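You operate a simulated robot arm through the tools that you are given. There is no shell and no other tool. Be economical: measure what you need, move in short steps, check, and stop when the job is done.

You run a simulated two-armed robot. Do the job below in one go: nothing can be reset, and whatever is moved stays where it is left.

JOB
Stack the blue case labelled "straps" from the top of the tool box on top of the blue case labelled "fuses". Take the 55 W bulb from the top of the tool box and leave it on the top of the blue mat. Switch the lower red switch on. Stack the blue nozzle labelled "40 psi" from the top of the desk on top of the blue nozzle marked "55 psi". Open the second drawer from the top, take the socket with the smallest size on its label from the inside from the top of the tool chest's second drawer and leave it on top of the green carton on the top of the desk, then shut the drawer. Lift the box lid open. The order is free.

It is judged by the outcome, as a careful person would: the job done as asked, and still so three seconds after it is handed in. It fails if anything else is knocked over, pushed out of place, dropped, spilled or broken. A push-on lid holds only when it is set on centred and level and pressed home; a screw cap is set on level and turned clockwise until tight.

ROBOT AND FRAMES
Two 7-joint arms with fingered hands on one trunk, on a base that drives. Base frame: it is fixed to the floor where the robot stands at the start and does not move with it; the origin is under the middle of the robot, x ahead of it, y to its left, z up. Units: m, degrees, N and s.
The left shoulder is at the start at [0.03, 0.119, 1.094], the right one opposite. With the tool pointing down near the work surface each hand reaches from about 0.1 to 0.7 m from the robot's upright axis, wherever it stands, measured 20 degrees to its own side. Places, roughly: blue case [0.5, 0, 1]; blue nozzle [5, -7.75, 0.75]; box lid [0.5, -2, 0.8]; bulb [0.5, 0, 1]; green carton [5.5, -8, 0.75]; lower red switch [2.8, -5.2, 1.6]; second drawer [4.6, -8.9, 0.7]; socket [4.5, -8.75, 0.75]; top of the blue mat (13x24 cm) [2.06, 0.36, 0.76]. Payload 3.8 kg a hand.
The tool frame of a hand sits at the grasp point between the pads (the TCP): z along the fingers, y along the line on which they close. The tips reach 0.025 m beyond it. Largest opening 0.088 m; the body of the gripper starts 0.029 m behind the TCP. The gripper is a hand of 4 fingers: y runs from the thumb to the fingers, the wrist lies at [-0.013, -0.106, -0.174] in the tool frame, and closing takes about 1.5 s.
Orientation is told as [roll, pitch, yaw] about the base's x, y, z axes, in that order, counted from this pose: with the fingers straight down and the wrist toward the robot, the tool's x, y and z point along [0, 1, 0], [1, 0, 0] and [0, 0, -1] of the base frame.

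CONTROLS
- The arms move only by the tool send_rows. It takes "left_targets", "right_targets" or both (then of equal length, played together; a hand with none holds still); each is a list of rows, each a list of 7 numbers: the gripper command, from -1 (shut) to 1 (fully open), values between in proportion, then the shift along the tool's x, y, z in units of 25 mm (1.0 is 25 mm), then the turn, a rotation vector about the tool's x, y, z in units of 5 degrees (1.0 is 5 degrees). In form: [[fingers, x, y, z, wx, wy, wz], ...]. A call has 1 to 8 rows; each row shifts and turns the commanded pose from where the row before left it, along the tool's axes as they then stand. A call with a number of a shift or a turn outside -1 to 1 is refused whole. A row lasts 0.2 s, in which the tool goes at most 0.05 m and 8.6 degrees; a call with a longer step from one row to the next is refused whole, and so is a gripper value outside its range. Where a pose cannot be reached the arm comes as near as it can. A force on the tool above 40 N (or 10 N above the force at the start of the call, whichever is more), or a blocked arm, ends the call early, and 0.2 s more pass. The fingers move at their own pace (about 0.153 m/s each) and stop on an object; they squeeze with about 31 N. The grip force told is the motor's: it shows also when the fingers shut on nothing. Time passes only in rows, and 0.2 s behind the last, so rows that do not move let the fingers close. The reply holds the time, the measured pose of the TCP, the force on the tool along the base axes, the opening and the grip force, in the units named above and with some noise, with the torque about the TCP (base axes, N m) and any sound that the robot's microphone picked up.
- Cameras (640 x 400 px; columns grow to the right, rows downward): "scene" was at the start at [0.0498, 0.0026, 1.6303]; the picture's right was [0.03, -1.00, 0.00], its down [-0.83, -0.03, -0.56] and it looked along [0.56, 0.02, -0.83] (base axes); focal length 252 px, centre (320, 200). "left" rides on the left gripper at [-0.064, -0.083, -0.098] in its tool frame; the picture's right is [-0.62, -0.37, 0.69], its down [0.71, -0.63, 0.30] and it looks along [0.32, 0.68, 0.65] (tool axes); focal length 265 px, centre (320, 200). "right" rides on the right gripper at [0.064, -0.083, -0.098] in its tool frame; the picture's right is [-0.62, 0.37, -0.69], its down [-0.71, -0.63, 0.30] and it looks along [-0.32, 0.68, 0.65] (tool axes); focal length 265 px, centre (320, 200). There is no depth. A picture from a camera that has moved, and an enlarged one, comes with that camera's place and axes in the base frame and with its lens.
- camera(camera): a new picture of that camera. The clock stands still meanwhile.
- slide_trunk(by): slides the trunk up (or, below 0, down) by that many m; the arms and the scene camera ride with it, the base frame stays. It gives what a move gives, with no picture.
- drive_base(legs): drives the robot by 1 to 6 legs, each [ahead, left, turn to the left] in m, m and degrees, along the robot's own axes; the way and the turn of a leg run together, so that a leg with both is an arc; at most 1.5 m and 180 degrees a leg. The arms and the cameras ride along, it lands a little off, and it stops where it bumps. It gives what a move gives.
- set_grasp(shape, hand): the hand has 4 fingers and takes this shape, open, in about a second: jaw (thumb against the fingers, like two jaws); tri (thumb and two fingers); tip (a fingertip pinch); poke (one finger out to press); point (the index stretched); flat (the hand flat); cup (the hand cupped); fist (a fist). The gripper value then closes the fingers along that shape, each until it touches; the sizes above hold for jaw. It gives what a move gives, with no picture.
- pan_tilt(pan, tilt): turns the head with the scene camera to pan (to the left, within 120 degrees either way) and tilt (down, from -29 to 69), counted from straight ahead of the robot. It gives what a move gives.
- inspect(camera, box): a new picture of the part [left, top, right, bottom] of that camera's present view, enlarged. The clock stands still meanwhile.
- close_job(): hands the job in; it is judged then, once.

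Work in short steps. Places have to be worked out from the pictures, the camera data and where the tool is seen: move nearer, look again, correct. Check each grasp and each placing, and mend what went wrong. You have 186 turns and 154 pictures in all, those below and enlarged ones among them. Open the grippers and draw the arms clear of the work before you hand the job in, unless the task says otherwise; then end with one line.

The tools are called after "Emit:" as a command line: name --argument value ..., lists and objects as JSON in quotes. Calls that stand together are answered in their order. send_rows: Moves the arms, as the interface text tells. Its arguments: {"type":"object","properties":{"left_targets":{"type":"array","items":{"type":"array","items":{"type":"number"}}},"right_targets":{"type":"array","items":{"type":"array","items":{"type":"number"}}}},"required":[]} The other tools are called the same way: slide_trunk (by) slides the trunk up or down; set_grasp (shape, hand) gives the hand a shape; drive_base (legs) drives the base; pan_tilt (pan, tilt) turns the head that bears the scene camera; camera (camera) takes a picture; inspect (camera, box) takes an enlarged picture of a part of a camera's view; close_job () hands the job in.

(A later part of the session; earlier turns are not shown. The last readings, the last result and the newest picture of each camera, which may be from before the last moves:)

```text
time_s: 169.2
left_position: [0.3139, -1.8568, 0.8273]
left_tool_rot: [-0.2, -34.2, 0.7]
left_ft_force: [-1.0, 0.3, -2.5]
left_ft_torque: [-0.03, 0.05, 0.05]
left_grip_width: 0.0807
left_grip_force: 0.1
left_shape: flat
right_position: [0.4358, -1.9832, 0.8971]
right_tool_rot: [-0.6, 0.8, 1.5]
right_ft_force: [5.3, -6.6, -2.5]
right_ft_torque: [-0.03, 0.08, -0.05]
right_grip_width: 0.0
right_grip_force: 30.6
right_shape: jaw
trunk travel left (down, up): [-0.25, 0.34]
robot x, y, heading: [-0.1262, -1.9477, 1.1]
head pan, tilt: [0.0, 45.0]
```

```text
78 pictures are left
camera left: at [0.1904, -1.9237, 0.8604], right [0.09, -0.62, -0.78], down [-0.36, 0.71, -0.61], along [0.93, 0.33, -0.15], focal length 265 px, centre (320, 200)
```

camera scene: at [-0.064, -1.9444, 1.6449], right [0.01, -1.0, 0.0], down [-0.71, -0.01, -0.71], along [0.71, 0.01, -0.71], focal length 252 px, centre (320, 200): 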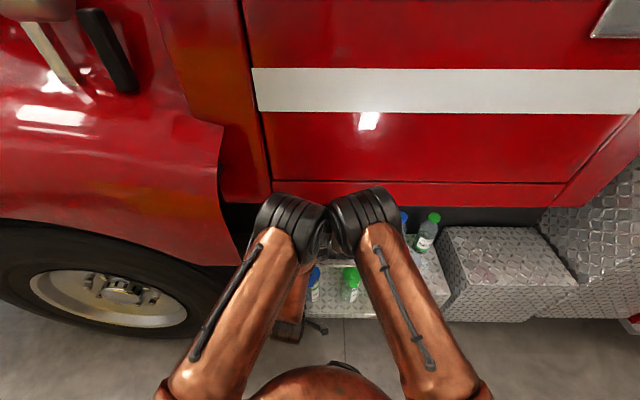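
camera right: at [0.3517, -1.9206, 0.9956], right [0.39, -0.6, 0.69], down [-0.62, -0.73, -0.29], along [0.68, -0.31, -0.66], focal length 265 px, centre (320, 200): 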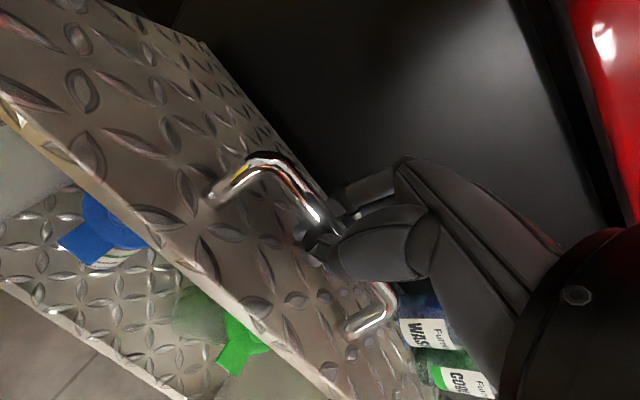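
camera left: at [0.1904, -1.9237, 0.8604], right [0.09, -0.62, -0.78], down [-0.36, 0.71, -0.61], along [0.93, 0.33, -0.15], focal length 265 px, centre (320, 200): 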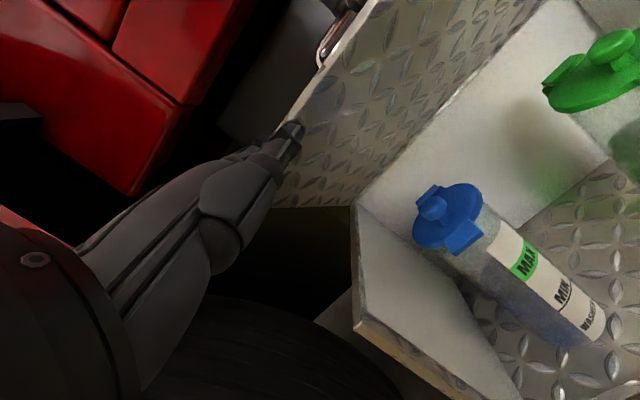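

The left fingers are under the lid edge in light contact. I partially open the right hand and withdraw it upward.

Emit:
send_rows --right_targets '[[-0.3, 0, 0, 0, 0, 0, 0], [-0.3, 0, 0, 0, 0, 0, 0], [-0.3, 0, 0, 0, 0, 0, 0], [-0.3, 0, 0, -0.5, 0, 0, 0], [-0.3, 0, 0, -1, 0, 0, 0], [-0.3, 0, 0, -1, 0, 0, 0], [-0.3, 0, 0, -1, 0, 0, 0]]'

Emit:
camera --camera "right"

```text
time_s: 170.8
left_position: [0.3134, -1.8569, 0.8269]
left_tool_rot: [-0.4, -34.6, 0.8]
left_ft_force: [-1.8, 0.3, -2.1]
left_ft_torque: [0.02, 0.04, 0.02]
left_grip_width: 0.0806
left_grip_force: 0.2
left_shape: flat
right_position: [0.4357, -1.9818, 0.9854]
right_tool_rot: [-0.7, 1.0, 1.5]
right_ft_force: [0.0, 0.3, -0.4]
right_ft_torque: [0.0, 0.03, -0.01]
right_grip_width: 0.0308
right_grip_force: 0.0
right_shape: jaw
trunk travel left (down, up): [-0.25, 0.34]
robot x, y, heading: [-0.1283, -1.9463, 0.9]
head pan, tilt: [0.0, 45.0]
```

```text
77 pictures are left
camera right: at [0.3528, -1.9187, 1.0838], right [0.39, -0.6, 0.69], down [-0.62, -0.73, -0.29], along [0.68, -0.31, -0.66], focal length 265 px, centre (320, 200)
```

right: 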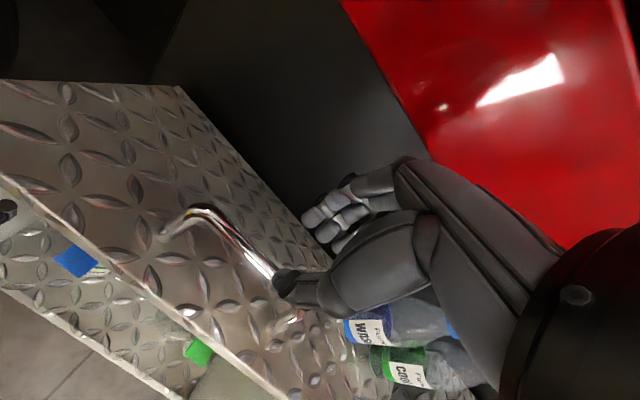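

Released, and the lid stays up on the left hand. I withdraw the right hand up and back out of the lid's sweep.

Emit:
send_rows --right_targets '[[-0.3, 0, 0, -1, 0, 0, 0], [-0.3, 0, 0, -1, 0, 0, 0], [-0.3, 0, 0, -1, 0, 0, 0], [-0.3, 0, 0, -1, 0, 0, 0], [-0.3, -0.5, -1, -0.5, 0, 0, 0], [-0.3, -0.5, -1, -0.5, 0, 0, 0], [-0.3, -0.5, -1, 0, 0, 0, 0], [-0.3, -0.5, -1, 0, 0, 0, 0]]'

Emit:
send_rows --left_targets '[[1, 0, 0.75, -0.2, 0, 0, 0], [1, 0, 0.75, -0.2, 0, 0, 0], [1, 0, 0.75, -0.2, 0, 0, 0], [1, 0, 0.75, -0.2, 0, 0, 0]]'

Emit:
camera --camera "left"

Emit:
camera --camera "scene"

```text
time_s: 172.6
left_position: [0.3137, -1.8567, 0.8256]
left_tool_rot: [-0.3, -34.5, 0.7]
left_ft_force: [-2.1, -1.4, -0.8]
left_ft_torque: [0.02, 0.0, 0.0]
left_grip_width: 0.0805
left_grip_force: 0.1
left_shape: flat
right_position: [0.3376, -2.0323, 1.1145]
right_tool_rot: [-0.5, 0.7, 1.4]
right_ft_force: [0.3, -0.7, -0.4]
right_ft_torque: [0.01, 0.0, 0.0]
right_grip_width: 0.0309
right_grip_force: 0.1
right_shape: jaw
trunk travel left (down, up): [-0.25, 0.34]
robot x, y, heading: [-0.1274, -1.9488, 0.8]
head pan, tilt: [0.0, 45.0]
```

```text
time_s: 173.6
left_position: [0.3643, -1.8545, 0.8852]
left_tool_rot: [-0.3, -34.4, 0.7]
left_ft_force: [-1.1, -0.1, -0.2]
left_ft_torque: [-0.02, -0.01, 0.01]
left_grip_width: 0.0808
left_grip_force: 0.1
left_shape: flat
right_position: [0.3385, -2.0314, 1.1133]
right_tool_rot: [-0.5, 0.8, 1.4]
right_ft_force: [0.7, 0.0, -0.2]
right_ft_torque: [-0.02, 0.02, 0.01]
right_grip_width: 0.0307
right_grip_force: 0.0
right_shape: jaw
trunk travel left (down, up): [-0.25, 0.34]
robot x, y, heading: [-0.1287, -1.946, 0.8]
head pan, tilt: [0.0, 45.0]
```

```text
76 pictures are left
camera left: at [0.2403, -1.9216, 0.9197], right [0.09, -0.62, -0.78], down [-0.35, 0.71, -0.61], along [0.93, 0.33, -0.15], focal length 265 px, centre (320, 200)
```

left: 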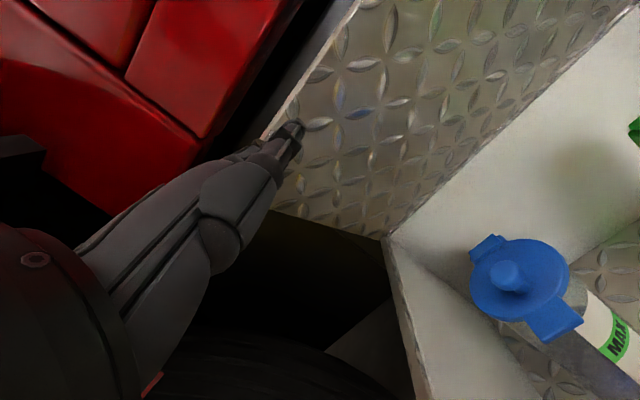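

```text
75 pictures are left
camera scene: at [-0.0646, -1.9454, 1.645], right [0.01, -1.0, 0.0], down [-0.71, -0.01, -0.71], along [0.71, 0.01, -0.71], focal length 252 px, centre (320, 200)
```

scene: 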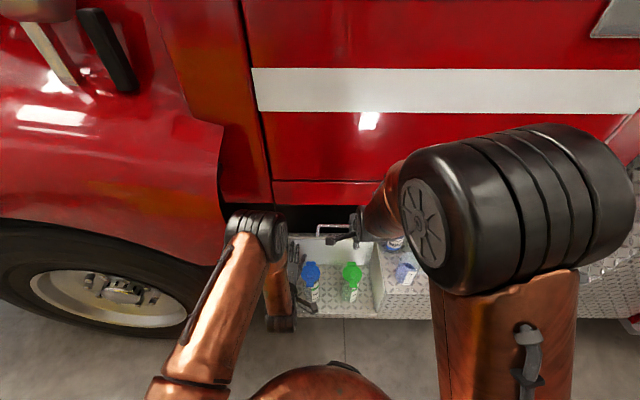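

The lid is past about 50° and follows the push easily. Continuing the arc.

Emit:
send_rows --left_targets '[[1, 0, 0.8, 0.06, 0, 0, 0], [1, 0, 0.8, 0.06, 0, 0, 0], [1, 0, 0.8, 0.06, 0, 0, 0], [1, 0, 0.8, 0.06, 0, 0, 0], [1, 0, 0.75, 0.33, 0, 0, 0], [1, 0, 0.75, 0.33, 0, 0, 0]]'

Emit:
camera --camera "left"

Emit:
camera --camera "scene"

```text
time_s: 175.0
left_position: [0.475, -1.853, 0.9349]
left_tool_rot: [-0.2, -34.3, 0.6]
left_ft_force: [-1.0, -0.5, -0.1]
left_ft_torque: [-0.01, -0.02, 0.01]
left_grip_width: 0.0804
left_grip_force: 0.1
left_shape: flat
right_position: [0.3388, -2.0317, 1.1134]
right_tool_rot: [-0.6, 0.7, 1.5]
right_ft_force: [-0.6, -0.4, 0.4]
right_ft_torque: [0.0, -0.03, 0.0]
right_grip_width: 0.0308
right_grip_force: 0.1
right_shape: jaw
trunk travel left (down, up): [-0.25, 0.34]
robot x, y, heading: [-0.1264, -1.9467, 1.1]
head pan, tilt: [0.0, 45.0]
```

```text
74 pictures are left
camera left: at [0.3505, -1.9195, 0.9687], right [0.09, -0.62, -0.78], down [-0.35, 0.71, -0.61], along [0.93, 0.33, -0.15], focal length 265 px, centre (320, 200)
```

left: 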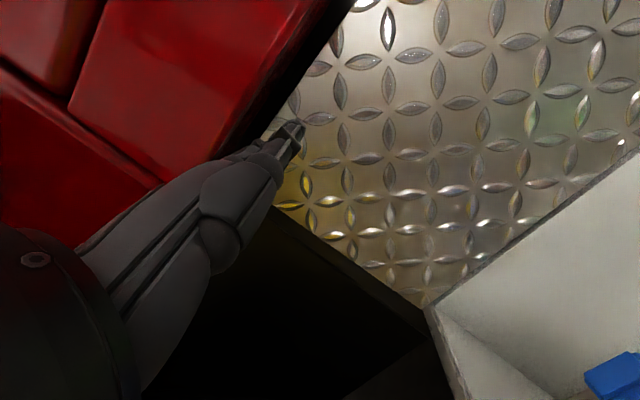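

```text
73 pictures are left
camera scene: at [-0.0643, -1.9454, 1.645], right [0.01, -1.0, 0.0], down [-0.71, -0.01, -0.71], along [0.71, 0.01, -0.71], focal length 252 px, centre (320, 200)
```

scene: 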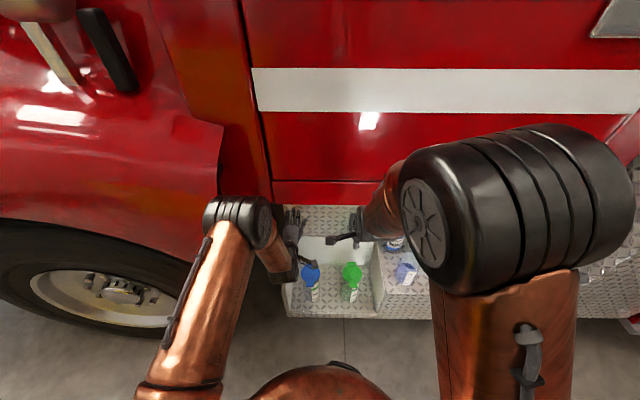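

Nearly vertical. I push a little further until it meets its stop.

Emit:
send_rows --left_targets '[[1, 0, 0.6, 0.3, 0, 0, 0], [1, 0, 0.6, 0.35, 0, 0, 0], [1, 0, 0.5, 0.35, 0, 0, 0], [1, 0, 0.5, 0.35, 0, 0, 0]]'

Emit:
camera --camera "scene"

```text
time_s: 175.8
left_position: [0.5096, -1.8546, 0.9274]
left_tool_rot: [-0.1, -33.2, 0.5]
left_ft_force: [-27.5, 0.9, 2.4]
left_ft_torque: [-0.02, -1.8, 0.26]
left_grip_width: 0.0806
left_grip_force: 0.0
left_shape: flat
right_position: [0.3371, -2.0312, 1.1128]
right_tool_rot: [-0.6, 0.8, 1.6]
right_ft_force: [0.5, 0.3, -0.1]
right_ft_torque: [0.03, 0.01, 0.0]
right_grip_width: 0.0307
right_grip_force: 0.0
right_shape: jaw
trunk travel left (down, up): [-0.25, 0.34]
robot x, y, heading: [-0.1237, -1.9465, 0.6]
head pan, tilt: [0.0, 45.0]
stopped in row 3 (left hand): the force on the tool passed its limit at 48 N (the readings are from after the stop); the commanded pose is now the measured one
```

```text
72 pictures are left
camera scene: at [-0.066, -1.9454, 1.645], right [0.02, -1.0, 0.0], down [-0.71, -0.01, -0.71], along [0.71, 0.01, -0.71], focal length 252 px, centre (320, 200)
```

scene: 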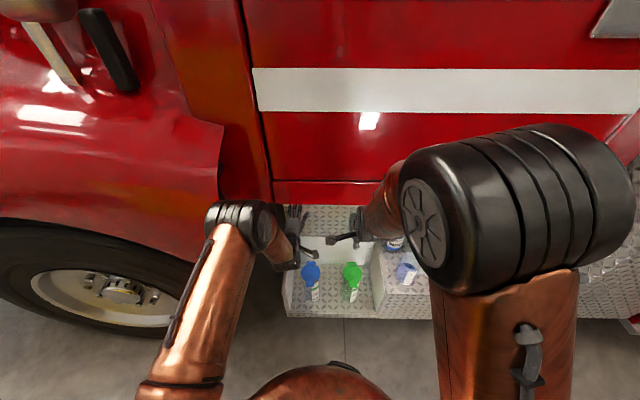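

The lid hit its stop. I back the left hand off and see whether it stays.

Emit:
send_rows --left_targets '[[1, 0, -0.7, 0, 0, 0, 0], [1, 0, -1, 0, 0, 0, 0], [1, 0, -1, 0, 0, 0, 0], [1, 0, -1, -0.4, 0, 0, 0], [1, 0, -0.7, -1, 0, 0, 0], [1, 0, -0.5, -1, 0, 0, 0], [1, 0, -0.5, -1, 0, 0, 0], [1, 0, -0.5, -1, 0, 0, 0]]' --right_targets '[[-0.3, 0, -1, -1, 0, 0, 0], [-0.3, 0, -1, -1, 0, 0, 0], [-0.3, 0, -1, 0, 0, 0, 0], [-0.3, 0, 0, 0, 0, 0, 0], [-0.3, 0, 0, 0, 0, 0, 0], [-0.3, 0, 0, 0, 0, 0, 0], [-0.3, 0, 0, 0, 0, 0, 0], [-0.3, 0, 0, 0, 0, 0, 0]]'

Emit:
camera --camera "scene"

Emit:
camera --camera "left"

```text
time_s: 177.6
left_position: [0.3276, -1.8576, 0.9412]
left_tool_rot: [-0.2, -33.6, 0.6]
left_ft_force: [0.1, -0.7, 0.5]
left_ft_torque: [0.01, -0.02, -0.01]
left_grip_width: 0.0806
left_grip_force: 0.0
left_shape: flat
right_position: [0.2613, -2.0345, 1.1644]
right_tool_rot: [-0.6, 0.8, 1.5]
right_ft_force: [0.4, 0.3, -0.3]
right_ft_torque: [0.04, 0.0, 0.02]
right_grip_width: 0.0308
right_grip_force: 0.1
right_shape: jaw
trunk travel left (down, up): [-0.25, 0.34]
robot x, y, heading: [-0.1277, -1.9462, 0.7]
head pan, tilt: [0.0, 45.0]
```

```text
71 pictures are left
camera scene: at [-0.0655, -1.9456, 1.645], right [0.01, -1.0, 0.0], down [-0.71, -0.01, -0.71], along [0.71, 0.01, -0.71], focal length 252 px, centre (320, 200)
```

scene: 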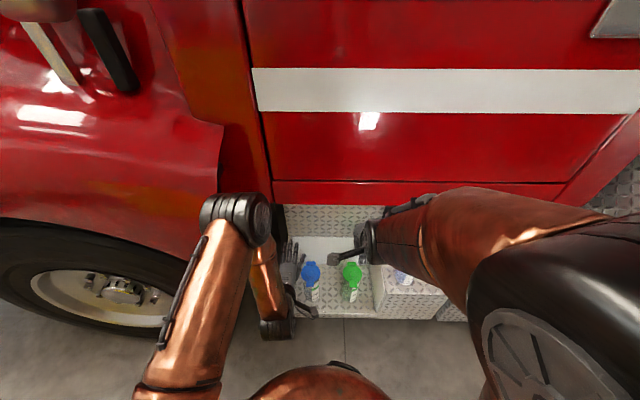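

```text
70 pictures are left
camera left: at [0.2043, -1.9234, 0.9784], right [0.08, -0.62, -0.78], down [-0.36, 0.71, -0.6], along [0.93, 0.33, -0.17], focal length 265 px, centre (320, 200)
```

left: 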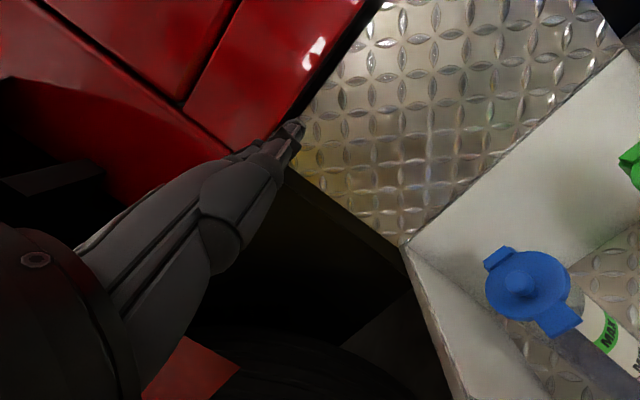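

The lid stays open by itself. I straighten the left hand, back away, and drive down the corridor toward the switch.

Emit:
send_rows --left_targets '[[1, 0, -0.5, -1, 1, 0, 0], [1, 0, -0.5, -1, 1, 0, 0], [1, 0, 0, -1, 1, 0, 0], [1, 0, 0, -1, 1, 0, 0], [1, 0, 0, -1, 1, 0, 0], [1, 0, 0, -1, 1, 0, 0], [1, 0, 0, -1, 0.8, 0, 0]]' --right_targets '[[1, 0, 0, 0, 0, 0, 0], [1, 0, 0, 0, 0, 0, 0], [1, 0, 0, 0, 0, 0, 0], [1, 0, 0, 0, 0, 0, 0], [1, 0, 0, 0, 0, 0, 0], [1, 0, 0, 0, 0, 0, 0], [1, 0, 0, 0, 0, 0, 0]]'

Emit:
drive_base --legs '[[-0.27, 0, 0], [0, 0, -90], [1.2, 0, 0], [1.0, 0, 0]]'

Emit:
pan_tilt --pan 20 --tilt 15

Emit:
camera --camera "scene"

```text
time_s: 179.2
left_position: [0.2571, -1.858, 1.0916]
left_tool_rot: [-0.2, 0.6, 0.3]
left_ft_force: [0.1, 0.4, 0.1]
left_ft_torque: [0.03, -0.01, 0.04]
left_grip_width: 0.0806
left_grip_force: 0.0
left_shape: flat
left hand out of reach, approached as far as the arm can: row 4
right_position: [0.2611, -2.0344, 1.1646]
right_tool_rot: [-0.6, 0.7, 1.5]
right_ft_force: [0.3, 0.3, -0.6]
right_ft_torque: [-0.02, 0.01, -0.02]
right_grip_width: 0.0879
right_grip_force: 0.0
right_shape: jaw
trunk travel left (down, up): [-0.25, 0.34]
robot x, y, heading: [-0.1264, -1.9452, 1.0]
head pan, tilt: [0.0, 45.0]
```

```text
time_s: 195.4
left_position: [-0.2532, -4.5254, 1.0905]
left_tool_rot: [-0.2, 0.6, -88.9]
left_ft_force: [1.0, -0.6, -0.1]
left_ft_torque: [-0.02, -0.01, 0.02]
left_grip_width: 0.0807
left_grip_force: 0.1
left_shape: flat
right_position: [-0.4287, -4.5328, 1.1641]
right_tool_rot: [-0.7, 0.8, -88.0]
right_ft_force: [-0.1, 0.9, 0.5]
right_ft_torque: [-0.04, 0.01, 0.0]
right_grip_width: 0.0879
right_grip_force: 0.0
right_shape: jaw
trunk travel left (down, up): [-0.25, 0.34]
robot x, y, heading: [-0.3444, -4.1428, -88.7]
head pan, tilt: [0.0, 45.0]
```

```text
time_s: 196.3
left_position: [-0.2547, -4.526, 1.0911]
left_tool_rot: [-0.2, 0.4, -88.9]
left_ft_force: [0.0, -0.3, -0.3]
left_ft_torque: [0.05, 0.01, 0.02]
left_grip_width: 0.0805
left_grip_force: 0.0
left_shape: flat
right_position: [-0.428, -4.5317, 1.1636]
right_tool_rot: [-0.6, 0.9, -87.9]
right_ft_force: [1.1, 0.0, 0.1]
right_ft_torque: [-0.02, 0.03, -0.01]
right_grip_width: 0.0879
right_grip_force: 0.0
right_shape: jaw
trunk travel left (down, up): [-0.25, 0.34]
robot x, y, heading: [-0.3472, -4.1437, -88.6]
head pan, tilt: [20.0, 15.0]
```

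```text
69 pictures are left
camera scene: at [-0.3143, -4.2104, 1.6917], right [-0.93, -0.37, 0.0], down [-0.09, 0.24, -0.97], along [0.35, -0.9, -0.26], focal length 252 px, centre (320, 200)
```

scene: 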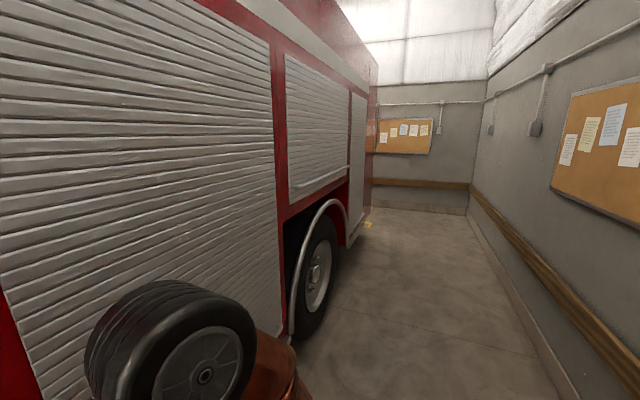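

The truck ends near y≈-8.2; the switch and desk are on its other side. I drive to y≈-9 and turn left.

Emit:
drive_base --legs '[[1.5, 0, 0], [1.5, 0, -1], [1.5, 0, 0], [0.4, 0, 0], [0, 0, 89]]'

Emit:
pan_tilt --pan 0 --tilt 20

Emit:
camera --camera "scene"

```text
time_s: 223.5
left_position: [0.082, -8.8993, 1.0906]
left_tool_rot: [-0.2, 0.5, 1.5]
left_ft_force: [0.5, 1.3, 0.3]
left_ft_torque: [-0.03, 0.0, 0.04]
left_grip_width: 0.0805
left_grip_force: 0.0
left_shape: flat
right_position: [0.0899, -9.0753, 1.164]
right_tool_rot: [-0.6, 0.7, 2.6]
right_ft_force: [-0.1, -0.8, -0.4]
right_ft_torque: [0.02, 0.01, 0.0]
right_grip_width: 0.0879
right_grip_force: 0.1
right_shape: jaw
trunk travel left (down, up): [-0.25, 0.34]
robot x, y, heading: [-0.2989, -8.998, 2.0]
head pan, tilt: [20.0, 15.0]
```

```text
time_s: 224.4
left_position: [0.0825, -8.901, 1.0918]
left_tool_rot: [-0.2, 0.5, 1.5]
left_ft_force: [0.6, -0.3, 0.6]
left_ft_torque: [0.01, -0.03, 0.0]
left_grip_width: 0.0807
left_grip_force: 0.1
left_shape: flat
right_position: [0.0908, -9.0755, 1.1635]
right_tool_rot: [-0.6, 0.8, 2.5]
right_ft_force: [-0.9, 0.0, -0.2]
right_ft_torque: [0.02, 0.01, -0.01]
right_grip_width: 0.0878
right_grip_force: 0.1
right_shape: jaw
trunk travel left (down, up): [-0.25, 0.34]
robot x, y, heading: [-0.2976, -8.9979, 2.1]
head pan, tilt: [0.0, 20.0]
```

```text
68 pictures are left
camera scene: at [-0.2271, -8.9932, 1.6837], right [0.03, -1.0, 0.0], down [-0.34, -0.01, -0.94], along [0.94, 0.03, -0.34], focal length 252 px, centre (320, 200)
```

scene: 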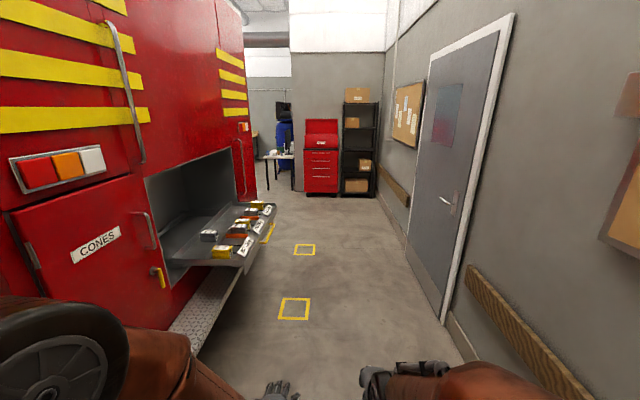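

The red tool chest is straight ahead at x≈4.6. I drive toward it and look.

Emit:
drive_base --legs '[[1.2, -0.1, -2], [1.3, 0, 0], [1.0, 0, 0]]'

Emit:
pan_tilt --pan 10 --tilt 30

Emit:
camera --camera "scene"

```text
time_s: 241.3
left_position: [3.5659, -8.9686, 1.09]
left_tool_rot: [-0.1, 0.4, -0.3]
left_ft_force: [-1.1, 0.1, -0.3]
left_ft_torque: [0.0, 0.04, -0.01]
left_grip_width: 0.0807
left_grip_force: 0.0
left_shape: flat
right_position: [3.5681, -9.1452, 1.1624]
right_tool_rot: [-0.6, 0.8, 0.8]
right_ft_force: [0.1, -0.4, -0.5]
right_ft_torque: [-0.01, -0.03, -0.01]
right_grip_width: 0.0878
right_grip_force: 0.0
right_shape: jaw
trunk travel left (down, up): [-0.25, 0.34]
robot x, y, heading: [3.1792, -9.0541, 0.0]
head pan, tilt: [0.0, 20.0]
```

```text
time_s: 242.0
left_position: [3.5648, -8.9688, 1.0914]
left_tool_rot: [-0.3, 0.4, -0.4]
left_ft_force: [-0.2, 0.8, 0.3]
left_ft_torque: [0.01, -0.03, 0.0]
left_grip_width: 0.0804
left_grip_force: 0.1
left_shape: flat
right_position: [3.5675, -9.1456, 1.1647]
right_tool_rot: [-0.6, 0.7, 0.7]
right_ft_force: [-0.9, 0.0, -1.1]
right_ft_torque: [-0.01, -0.01, 0.0]
right_grip_width: 0.0879
right_grip_force: 0.1
right_shape: jaw
trunk travel left (down, up): [-0.25, 0.34]
robot x, y, heading: [3.1844, -9.0524, 0.3]
head pan, tilt: [10.0, 30.0]
```

```text
67 pictures are left
camera scene: at [3.2488, -9.0359, 1.6677], right [0.17, -0.98, 0.0], down [-0.49, -0.09, -0.87], along [0.85, 0.15, -0.5], focal length 252 px, centre (320, 200)
```

scene: 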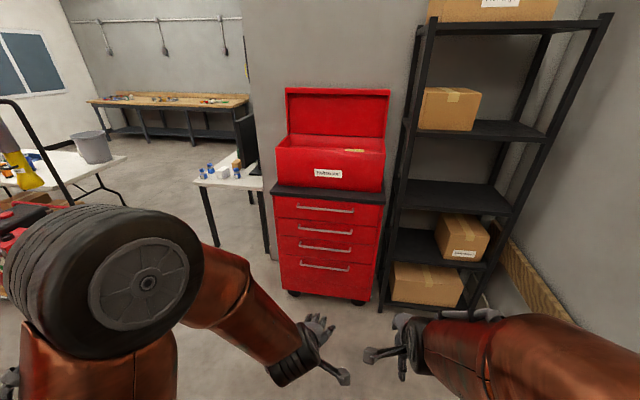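

Second-drawer handle is near (4.51, -8.85, 0.70). I extend the right hand, pitch it forward to pinch the horizontal bar, and lower the trunk.

Emit:
send_rows --right_targets '[[1, 0, 1, 0, 0, 0, 0], [1, 0, 1, 0, 0, 0, 0], [1, 0, 1, 0, 0, 0, 0], [1, 0, 1, 0, -1, 0, 0], [1, 0, 1, 0, -1, 0, 0], [1, 0, 1, 0, -1, 0, 0], [1, 0, 0, 0, -1, 0, 0], [1, 0, 0, 0, -1, 0, 0]]'

Emit:
send_rows --right_targets '[[1, 0, 0, 0, -1, 0, 0], [1, 0, 0, 0, -1, 0, 0], [1, 0, 0, 0, -1, 0, 0], [1, 0, 0, 0, -1, 0, 0], [1, 0, 0, 0, -1, 0, 0], [1, 0, 0, 0, -1, 0, 0], [1, 0, 0, 0, -1, 0, 0], [1, 0, 0, 0, -1, 0, 0]]'

Emit:
send_rows --right_targets '[[1, 0, -1, 0, -1, 0, 0], [1, 0, -1, 0, -1, 0, 0], [1, 0, -1, 0, -1, 0, 0], [1, 0, -1, 0, 0, 0, 0], [1, 0, -1, 0, 0, 0, 0], [1, 0, -1, 0, 0, 0, 0], [1, 0, -1, 0, 0, 0, 0], [1, 0, -1, 0, 0, 0, 0]]'

Emit:
slide_trunk --by -0.2

Emit:
set_grasp --hand "left" --shape "jaw"

Emit:
drive_base --legs '[[0.55, 0.35, 0]]'

Emit:
camera --camera "scene"

Emit:
camera --camera "right"

```text
time_s: 243.8
left_position: [3.5658, -8.9674, 1.0896]
left_tool_rot: [-0.2, 0.5, -0.4]
left_ft_force: [0.8, -0.4, 0.7]
left_ft_torque: [-0.02, -0.01, 0.02]
left_grip_width: 0.0806
left_grip_force: 0.1
left_shape: flat
right_position: [3.7168, -9.1428, 1.1679]
right_tool_rot: [-0.7, -24.3, 1.1]
right_ft_force: [-0.3, 0.1, 0.6]
right_ft_torque: [0.02, -0.01, 0.01]
right_grip_width: 0.0877
right_grip_force: 0.1
right_shape: jaw
trunk travel left (down, up): [-0.25, 0.34]
robot x, y, heading: [3.1859, -9.0516, 0.2]
head pan, tilt: [10.0, 30.0]
```

```text
time_s: 245.6
left_position: [3.5657, -8.9694, 1.0902]
left_tool_rot: [-0.3, 0.5, -0.4]
left_ft_force: [-0.1, 0.6, 0.6]
left_ft_torque: [0.01, 0.01, 0.01]
left_grip_width: 0.0807
left_grip_force: 0.0
left_shape: flat
right_position: [3.7178, -9.143, 1.1678]
right_tool_rot: [-1.4, -64.2, 2.0]
right_ft_force: [0.4, 0.2, 0.5]
right_ft_torque: [-0.01, 0.0, 0.01]
right_grip_width: 0.0879
right_grip_force: 0.0
right_shape: jaw
trunk travel left (down, up): [-0.25, 0.34]
robot x, y, heading: [3.181, -9.0498, -0.2]
head pan, tilt: [10.0, 30.0]
```

```text
time_s: 246.5
left_position: [3.5622, -8.9652, 1.086]
left_tool_rot: [0.9, 1.3, -0.7]
left_ft_force: [0.3, 0.6, -0.4]
left_ft_torque: [-0.04, -0.07, -0.15]
left_grip_width: 0.0806
left_grip_force: 0.1
left_shape: flat
right_position: [3.6907, -9.1466, 1.0932]
right_tool_rot: [-3.3, -79.5, 3.9]
right_ft_force: [0.5, 0.4, 0.6]
right_ft_torque: [-0.04, 0.0, 0.0]
right_grip_width: 0.0882
right_grip_force: 0.1
right_shape: jaw
trunk travel left (down, up): [-0.25, 0.34]
robot x, y, heading: [3.1825, -9.0518, -0.2]
head pan, tilt: [10.0, 30.0]
stopped in row 4 (left hand): the force on the tool passed its limit at 60 N (the readings are from after the stop); the commanded pose is now the measured one
```

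```text
time_s: 248.7
left_position: [3.5613, -8.9648, 0.886]
left_tool_rot: [0.7, 1.4, -0.7]
left_ft_force: [-3.8, 4.1, -3.3]
left_ft_torque: [-0.28, -0.73, -0.68]
left_grip_width: 0.0806
left_grip_force: 0.1
left_shape: flat
right_position: [3.6892, -9.1449, 0.8938]
right_tool_rot: [-3.6, -79.5, 4.2]
right_ft_force: [0.7, -1.0, 0.2]
right_ft_torque: [0.01, -0.03, 0.01]
right_grip_width: 0.0883
right_grip_force: 0.1
right_shape: jaw
trunk travel left (down, up): [-0.05, 0.54]
robot x, y, heading: [3.1814, -9.0491, 0.2]
head pan, tilt: [10.0, 30.0]
```

```text
time_s: 249.6
left_position: [3.5603, -8.9642, 0.8862]
left_tool_rot: [0.8, 1.3, -0.9]
left_ft_force: [-4.0, 3.8, -2.6]
left_ft_torque: [-0.34, -0.89, -0.86]
left_grip_width: 0.0878
left_grip_force: 0.0
left_shape: jaw
right_position: [3.6893, -9.1446, 0.8935]
right_tool_rot: [-3.6, -79.5, 4.0]
right_ft_force: [0.9, -0.2, 1.2]
right_ft_torque: [-0.04, -0.04, 0.04]
right_grip_width: 0.0881
right_grip_force: 0.2
right_shape: jaw
trunk travel left (down, up): [-0.05, 0.54]
robot x, y, heading: [3.1773, -9.0559, 0.1]
head pan, tilt: [10.0, 30.0]
```

```text
time_s: 253.2
left_position: [4.1196, -8.6138, 0.8863]
left_tool_rot: [0.6, 1.3, -0.7]
left_ft_force: [-7.8, 6.2, -3.6]
left_ft_torque: [-0.43, -1.3, -1.18]
left_grip_width: 0.0876
left_grip_force: 0.0
left_shape: jaw
right_position: [4.2498, -8.7942, 0.8931]
right_tool_rot: [-3.6, -79.5, 4.1]
right_ft_force: [0.1, -0.6, 0.0]
right_ft_torque: [-0.02, -0.03, -0.01]
right_grip_width: 0.088
right_grip_force: 0.2
right_shape: jaw
trunk travel left (down, up): [-0.05, 0.54]
robot x, y, heading: [3.7351, -8.7007, -0.2]
head pan, tilt: [10.0, 30.0]
```

```text
66 pictures are left
camera scene: at [3.8079, -8.6849, 1.4676], right [0.17, -0.98, 0.0], down [-0.49, -0.09, -0.87], along [0.85, 0.15, -0.5], focal length 252 px, centre (320, 200)
```

scene: 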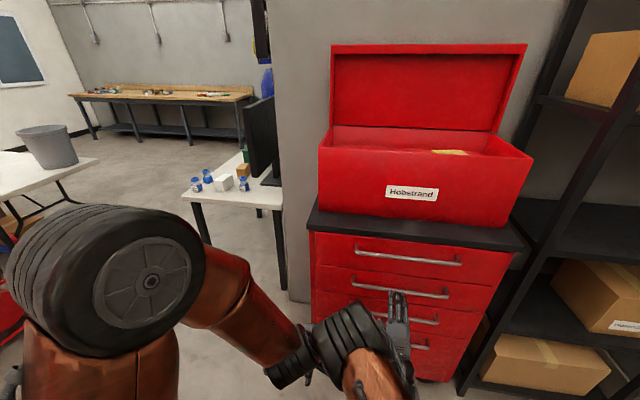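

```text
65 pictures are left
camera right: at [4.1359, -8.7317, 0.8277], right [-0.61, -0.62, 0.5], down [0.19, -0.72, -0.67], along [0.77, -0.31, 0.56], focal length 265 px, centre (320, 200)
```

right: 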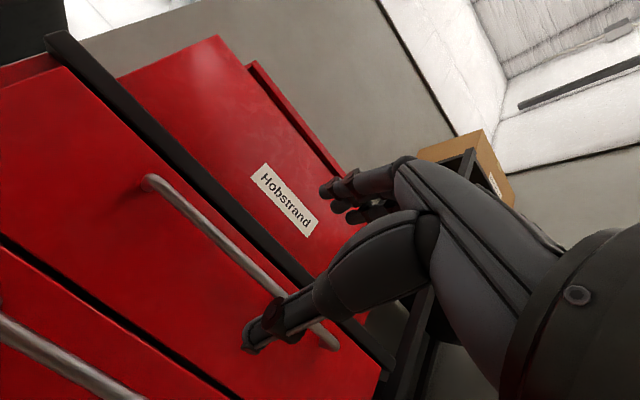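

The arms are touching each other. I move the left hand away to the left first, then bring the right hand down to the second handle, measured at (4.47, -8.858, 0.729).

Emit:
send_rows --left_targets '[[1, 1, 0, 0, 0, 0, 0], [1, 1, 0, 0, 0, 0, 0], [1, 1, 0, 0, 0, 0, 0], [1, 1, 0, 0, 0, 0, 0], [1, 1, 0, 0, 0, 0, 0], [1, 1, 0, 0, 0, 0, 0], [1, 1, 0, 0, 0, 0, 0]]'

Emit:
send_rows --right_targets '[[1, -0.5, -1, 0.2, -1, 0, 0], [1, -0.5, -1, 0.2, -1, 0, 0], [1, -0.5, -1, 0, 0, 0, 0], [1, -0.5, -1, 0, 0, 0, 0], [1, -0.2, -1, 0, 0, 0, 0], [1, 0, -1, 0, 0, 0, 0], [1, 0, -0.5, 0, 0, 0, 0]]'

Emit:
camera --camera "right"

Emit:
inspect --camera "scene" --box '[300, 220, 500, 380]'

```text
time_s: 254.8
left_position: [4.1193, -8.4385, 0.8874]
left_tool_rot: [0.7, 1.3, -0.6]
left_ft_force: [0.5, -0.3, 0.8]
left_ft_torque: [0.0, 0.0, -0.02]
left_grip_width: 0.0878
left_grip_force: 0.1
left_shape: jaw
right_position: [4.2481, -8.7942, 0.8928]
right_tool_rot: [-3.6, -79.4, 4.1]
right_ft_force: [-0.2, -0.6, -1.0]
right_ft_torque: [-0.01, -0.01, 0.02]
right_grip_width: 0.0879
right_grip_force: 0.1
right_shape: jaw
trunk travel left (down, up): [-0.05, 0.54]
robot x, y, heading: [3.7382, -8.7015, 0.3]
head pan, tilt: [10.0, 30.0]
```

```text
time_s: 256.4
left_position: [4.1207, -8.4386, 0.888]
left_tool_rot: [0.7, 1.2, -0.6]
left_ft_force: [1.3, 0.9, -0.4]
left_ft_torque: [0.01, 0.0, 0.01]
left_grip_width: 0.0877
left_grip_force: 0.1
left_shape: jaw
right_position: [4.2685, -8.8468, 0.7491]
right_tool_rot: [-40.1, -89.0, 40.6]
right_ft_force: [0.9, -0.4, -0.2]
right_ft_torque: [-0.02, 0.01, 0.01]
right_grip_width: 0.0879
right_grip_force: 0.0
right_shape: jaw
right hand out of reach, approached as far as the arm can: row 6, 7
trunk travel left (down, up): [-0.05, 0.54]
robot x, y, heading: [3.7397, -8.6997, -0.1]
head pan, tilt: [10.0, 30.0]
```

```text
64 pictures are left
camera right: at [4.1687, -8.7847, 0.6653], right [-0.68, -0.62, 0.38], down [0.3, -0.72, -0.63], along [0.66, -0.31, 0.68], focal length 265 px, centre (320, 200)
```

right: 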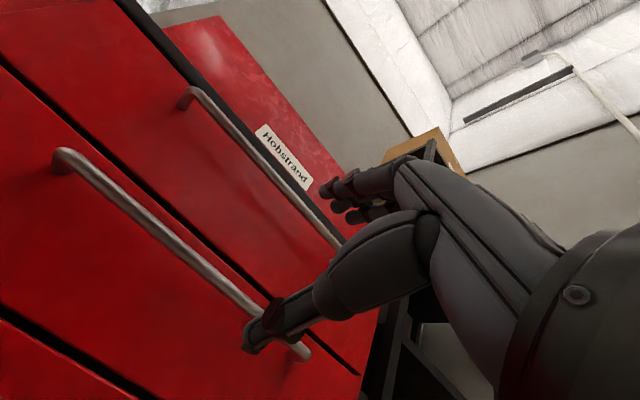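

```text
2.50 times, centred on (400, 300) of scene
camera zoom: at [3.8074, -8.6852, 1.4676], right [0.17, -0.98, 0.0], down [-0.49, -0.09, -0.87], along [0.85, 0.15, -0.5], focal length 629 px, centre (120, -50)
```

zoom: 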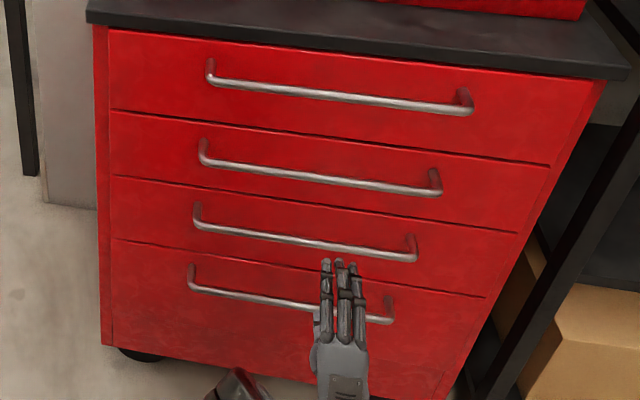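

Refined: handle 2 is about (4.445, -8.85, 0.754), level with my hand. I drive ahead 0.14 m so the open fingers straddle the bar, then check.

Emit:
drive_base --legs '[[0.14, 0, 0]]'

Emit:
camera --camera "right"

Emit:
inspect --camera "scene" --box '[300, 220, 500, 380]'

```text
time_s: 257.8
left_position: [4.2621, -8.4385, 0.886]
left_tool_rot: [0.8, 1.4, -0.8]
left_ft_force: [0.9, -0.1, 0.2]
left_ft_torque: [0.02, 0.0, -0.01]
left_grip_width: 0.0877
left_grip_force: 0.1
left_shape: jaw
right_position: [4.4094, -8.8474, 0.7479]
right_tool_rot: [-36.7, -89.0, 37.0]
right_ft_force: [0.1, -0.3, 0.2]
right_ft_torque: [0.02, 0.0, -0.01]
right_grip_width: 0.0881
right_grip_force: 0.0
right_shape: jaw
trunk travel left (down, up): [-0.05, 0.54]
robot x, y, heading: [3.8801, -8.7039, 0.1]
head pan, tilt: [10.0, 30.0]
```

```text
62 pictures are left
camera right: at [4.3091, -8.7853, 0.665], right [-0.68, -0.62, 0.38], down [0.3, -0.72, -0.63], along [0.67, -0.31, 0.68], focal length 265 px, centre (320, 200)
```

right: 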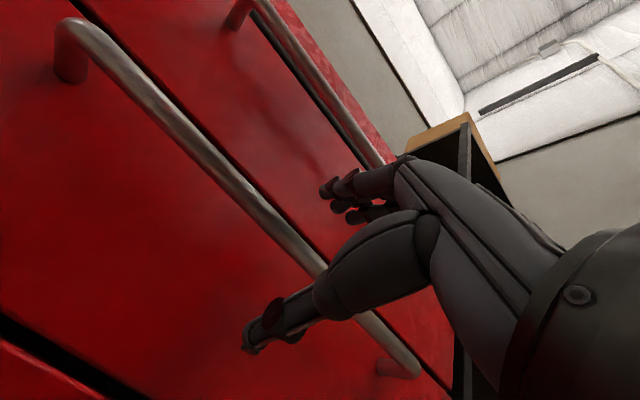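

```text
2.50 times, centred on (400, 300) of scene
camera zoom: at [3.9489, -8.6853, 1.4675], right [0.17, -0.98, 0.0], down [-0.49, -0.09, -0.87], along [0.85, 0.15, -0.5], focal length 629 px, centre (120, -50)
```

zoom: 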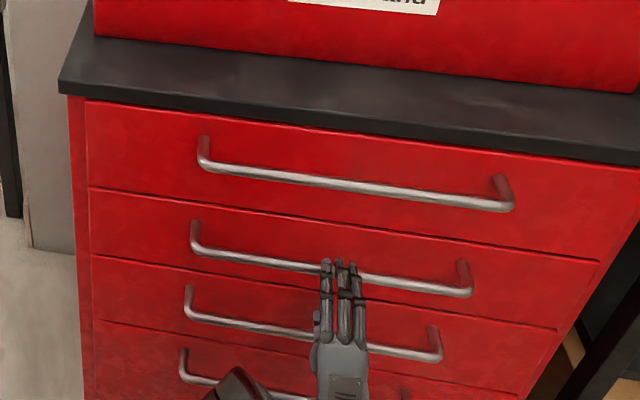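

The bar lies between thumb and fingers near the tips. I advance 15 mm and close.

Emit:
send_rows --right_targets '[[1, 0, 0, 0.6, 0, 0, 0], [1, 0, 0, 0, 0, 0, 0], [-1, 0, 0, 0, 0, 0, 0], [-1, 0, 0, 0, 0, 0, 0], [-1, 0, 0, 0, 0, 0, 0], [-1, 0, 0, 0, 0, 0, 0], [-1, 0, 0, 0, 0, 0, 0], [-1, 0, 0, 0, 0, 0, 0]]'

Emit:
inspect --camera "right" --box '[160, 120, 480, 360]'

```text
time_s: 259.6
left_position: [4.2607, -8.4395, 0.8871]
left_tool_rot: [0.6, 1.3, -0.8]
left_ft_force: [-0.2, 0.7, 0.4]
left_ft_torque: [-0.01, -0.01, -0.02]
left_grip_width: 0.088
left_grip_force: 0.0
left_shape: jaw
right_position: [4.4218, -8.8467, 0.7476]
right_tool_rot: [-38.0, -89.1, 38.4]
right_ft_force: [-9.1, -0.2, -4.3]
right_ft_torque: [-0.06, -0.01, 0.0]
right_grip_width: 0.0072
right_grip_force: 31.0
right_shape: jaw
trunk travel left (down, up): [-0.05, 0.54]
robot x, y, heading: [3.8832, -8.7012, 0.1]
head pan, tilt: [10.0, 30.0]
```

```text
1.67 times, centred on (320, 240) of right
camera zoom: at [4.323, -8.785, 0.6647], right [-0.68, -0.62, 0.38], down [0.3, -0.72, -0.63], along [0.66, -0.31, 0.68], focal length 442 px, centre (320, 133)
```

zoom: 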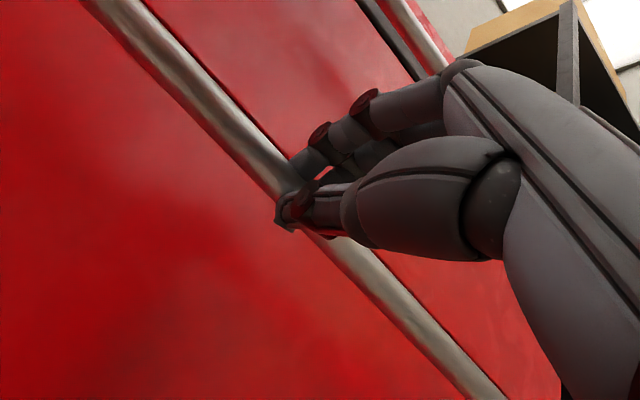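

It's only pinched at the very tips. I reopen, advance another 15 mm, and close again.

Emit:
send_rows --right_targets '[[1, 0, 0, 0, 0, 0, 0], [1, 0, 0, 0, 0, 0, 0], [1, 0, 0.1, 0.7, 0, 0, 0], [1, 0, 0, 0, 0, 0, 0], [-1, 0, 0, 0, 0, 0, 0], [-1, 0, 0, 0, 0, 0, 0], [-1, 0, 0, 0, 0, 0, 0], [-1, 0, 0, 0, 0, 0, 0]]'

Emit:
send_rows --right_targets '[[-1, 0, 0, 0, 0, 0, 0], [-1, 0, 0, 0, 0, 0, 0], [-1, 0, 0, 0, 0, 0, 0]]'

Emit:
drive_base --legs '[[-0.12, 0, 0]]'

Emit:
inspect --camera "scene" --box '[280, 180, 520, 380]'

```text
time_s: 261.4
left_position: [4.2617, -8.4393, 0.8861]
left_tool_rot: [0.8, 1.3, -0.7]
left_ft_force: [0.1, 0.4, -0.4]
left_ft_torque: [0.0, 0.02, 0.02]
left_grip_width: 0.0878
left_grip_force: 0.1
left_shape: jaw
right_position: [4.4417, -8.8476, 0.7508]
right_tool_rot: [-36.0, -89.0, 36.4]
right_ft_force: [5.6, -0.1, -1.2]
right_ft_torque: [-0.1, -0.03, 0.02]
right_grip_width: 0.0
right_grip_force: 30.7
right_shape: jaw
trunk travel left (down, up): [-0.05, 0.54]
robot x, y, heading: [3.8781, -8.7051, -0.0]
head pan, tilt: [10.0, 30.0]
```

```text
time_s: 262.2
left_position: [4.2617, -8.4391, 0.8859]
left_tool_rot: [0.7, 1.3, -0.9]
left_ft_force: [0.3, 0.8, 0.2]
left_ft_torque: [-0.03, -0.01, 0.0]
left_grip_width: 0.0877
left_grip_force: 0.1
left_shape: jaw
right_position: [4.4414, -8.8478, 0.749]
right_tool_rot: [-36.7, -89.1, 37.1]
right_ft_force: [6.0, -0.4, -3.3]
right_ft_torque: [-0.09, -0.01, 0.01]
right_grip_width: 0.0
right_grip_force: 31.0
right_shape: jaw
trunk travel left (down, up): [-0.05, 0.54]
robot x, y, heading: [3.8782, -8.7004, -0.5]
head pan, tilt: [10.0, 30.0]
```

```text
time_s: 263.4
left_position: [4.1439, -8.4404, 0.8878]
left_tool_rot: [0.8, 1.3, -0.9]
left_ft_force: [-0.1, 0.0, -0.9]
left_ft_torque: [0.01, -0.02, -0.01]
left_grip_width: 0.0878
left_grip_force: 0.0
left_shape: jaw
right_position: [4.3236, -8.8491, 0.7516]
right_tool_rot: [-37.5, -89.0, 37.8]
right_ft_force: [1.5, 6.8, -7.2]
right_ft_torque: [-0.17, -0.04, 0.1]
right_grip_width: 0.0
right_grip_force: 31.0
right_shape: jaw
trunk travel left (down, up): [-0.05, 0.54]
robot x, y, heading: [3.7562, -8.7011, -0.2]
head pan, tilt: [10.0, 30.0]
```

```text
2.00 times, centred on (400, 280) of scene
camera zoom: at [3.8292, -8.6845, 1.4675], right [0.17, -0.99, 0.0], down [-0.49, -0.09, -0.87], along [0.85, 0.15, -0.5], focal length 503 px, centre (160, 40)
```

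zoom: 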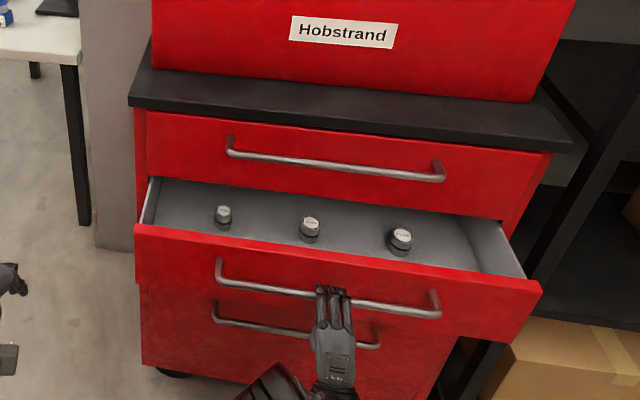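

The drawer slides out with three sockets visible. I pull another 0.1 m, then look at the labels.

Emit:
drive_base --legs '[[-0.1, 0, 0]]'

Emit:
inspect --camera "scene" --box '[310, 210, 430, 290]'

```text
time_s: 264.5
left_position: [4.043, -8.4402, 0.8871]
left_tool_rot: [0.7, 1.3, -0.9]
left_ft_force: [0.9, 0.4, -0.5]
left_ft_torque: [-0.03, -0.02, 0.03]
left_grip_width: 0.0879
left_grip_force: 0.1
left_shape: jaw
right_position: [4.2233, -8.8497, 0.7506]
right_tool_rot: [-34.3, -89.0, 34.7]
right_ft_force: [0.9, 4.3, -5.5]
right_ft_torque: [-0.18, -0.03, 0.08]
right_grip_width: 0.0001
right_grip_force: 31.4
right_shape: jaw
trunk travel left (down, up): [-0.05, 0.54]
robot x, y, heading: [3.66, -8.702, -0.1]
head pan, tilt: [10.0, 30.0]
```

```text
5.00 times, centred on (370, 250) of scene
camera zoom: at [3.729, -8.6845, 1.4676], right [0.17, -0.99, 0.0], down [-0.49, -0.09, -0.87], along [0.85, 0.15, -0.5], focal length 1258 px, centre (70, -50)
```

zoom: 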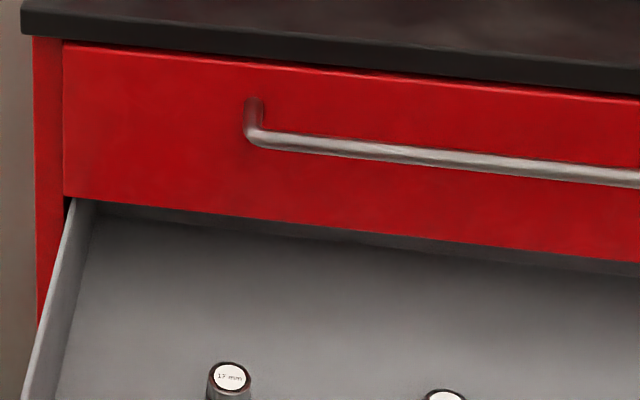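

Zooming on the three labels.

Emit:
inspect --camera "scene" --box '[345, 270, 405, 310]'

Emit:
inspect --camera "scene" --box '[390, 275, 480, 325]'

```text
10.00 times, centred on (375, 290) of scene
camera zoom: at [3.729, -8.6845, 1.4676], right [0.17, -0.99, 0.0], down [-0.49, -0.09, -0.87], along [0.85, 0.15, -0.5], focal length 2516 px, centre (-230, -700)
```

zoom: 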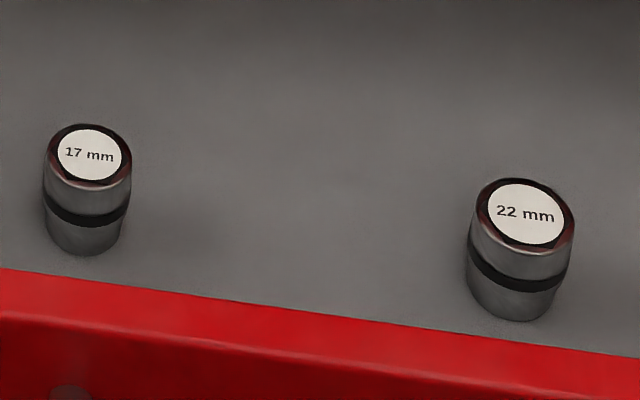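

```text
7.11 times, centred on (435, 300) of scene
camera zoom: at [3.729, -8.6845, 1.4676], right [0.17, -0.99, 0.0], down [-0.49, -0.09, -0.87], along [0.85, 0.15, -0.5], focal length 1789 px, centre (-498, -511)
```

zoom: 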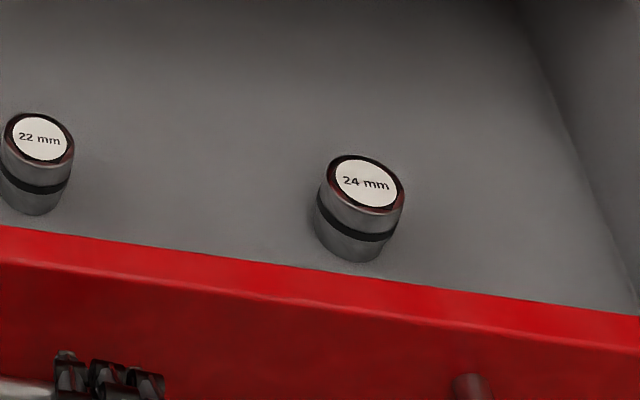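

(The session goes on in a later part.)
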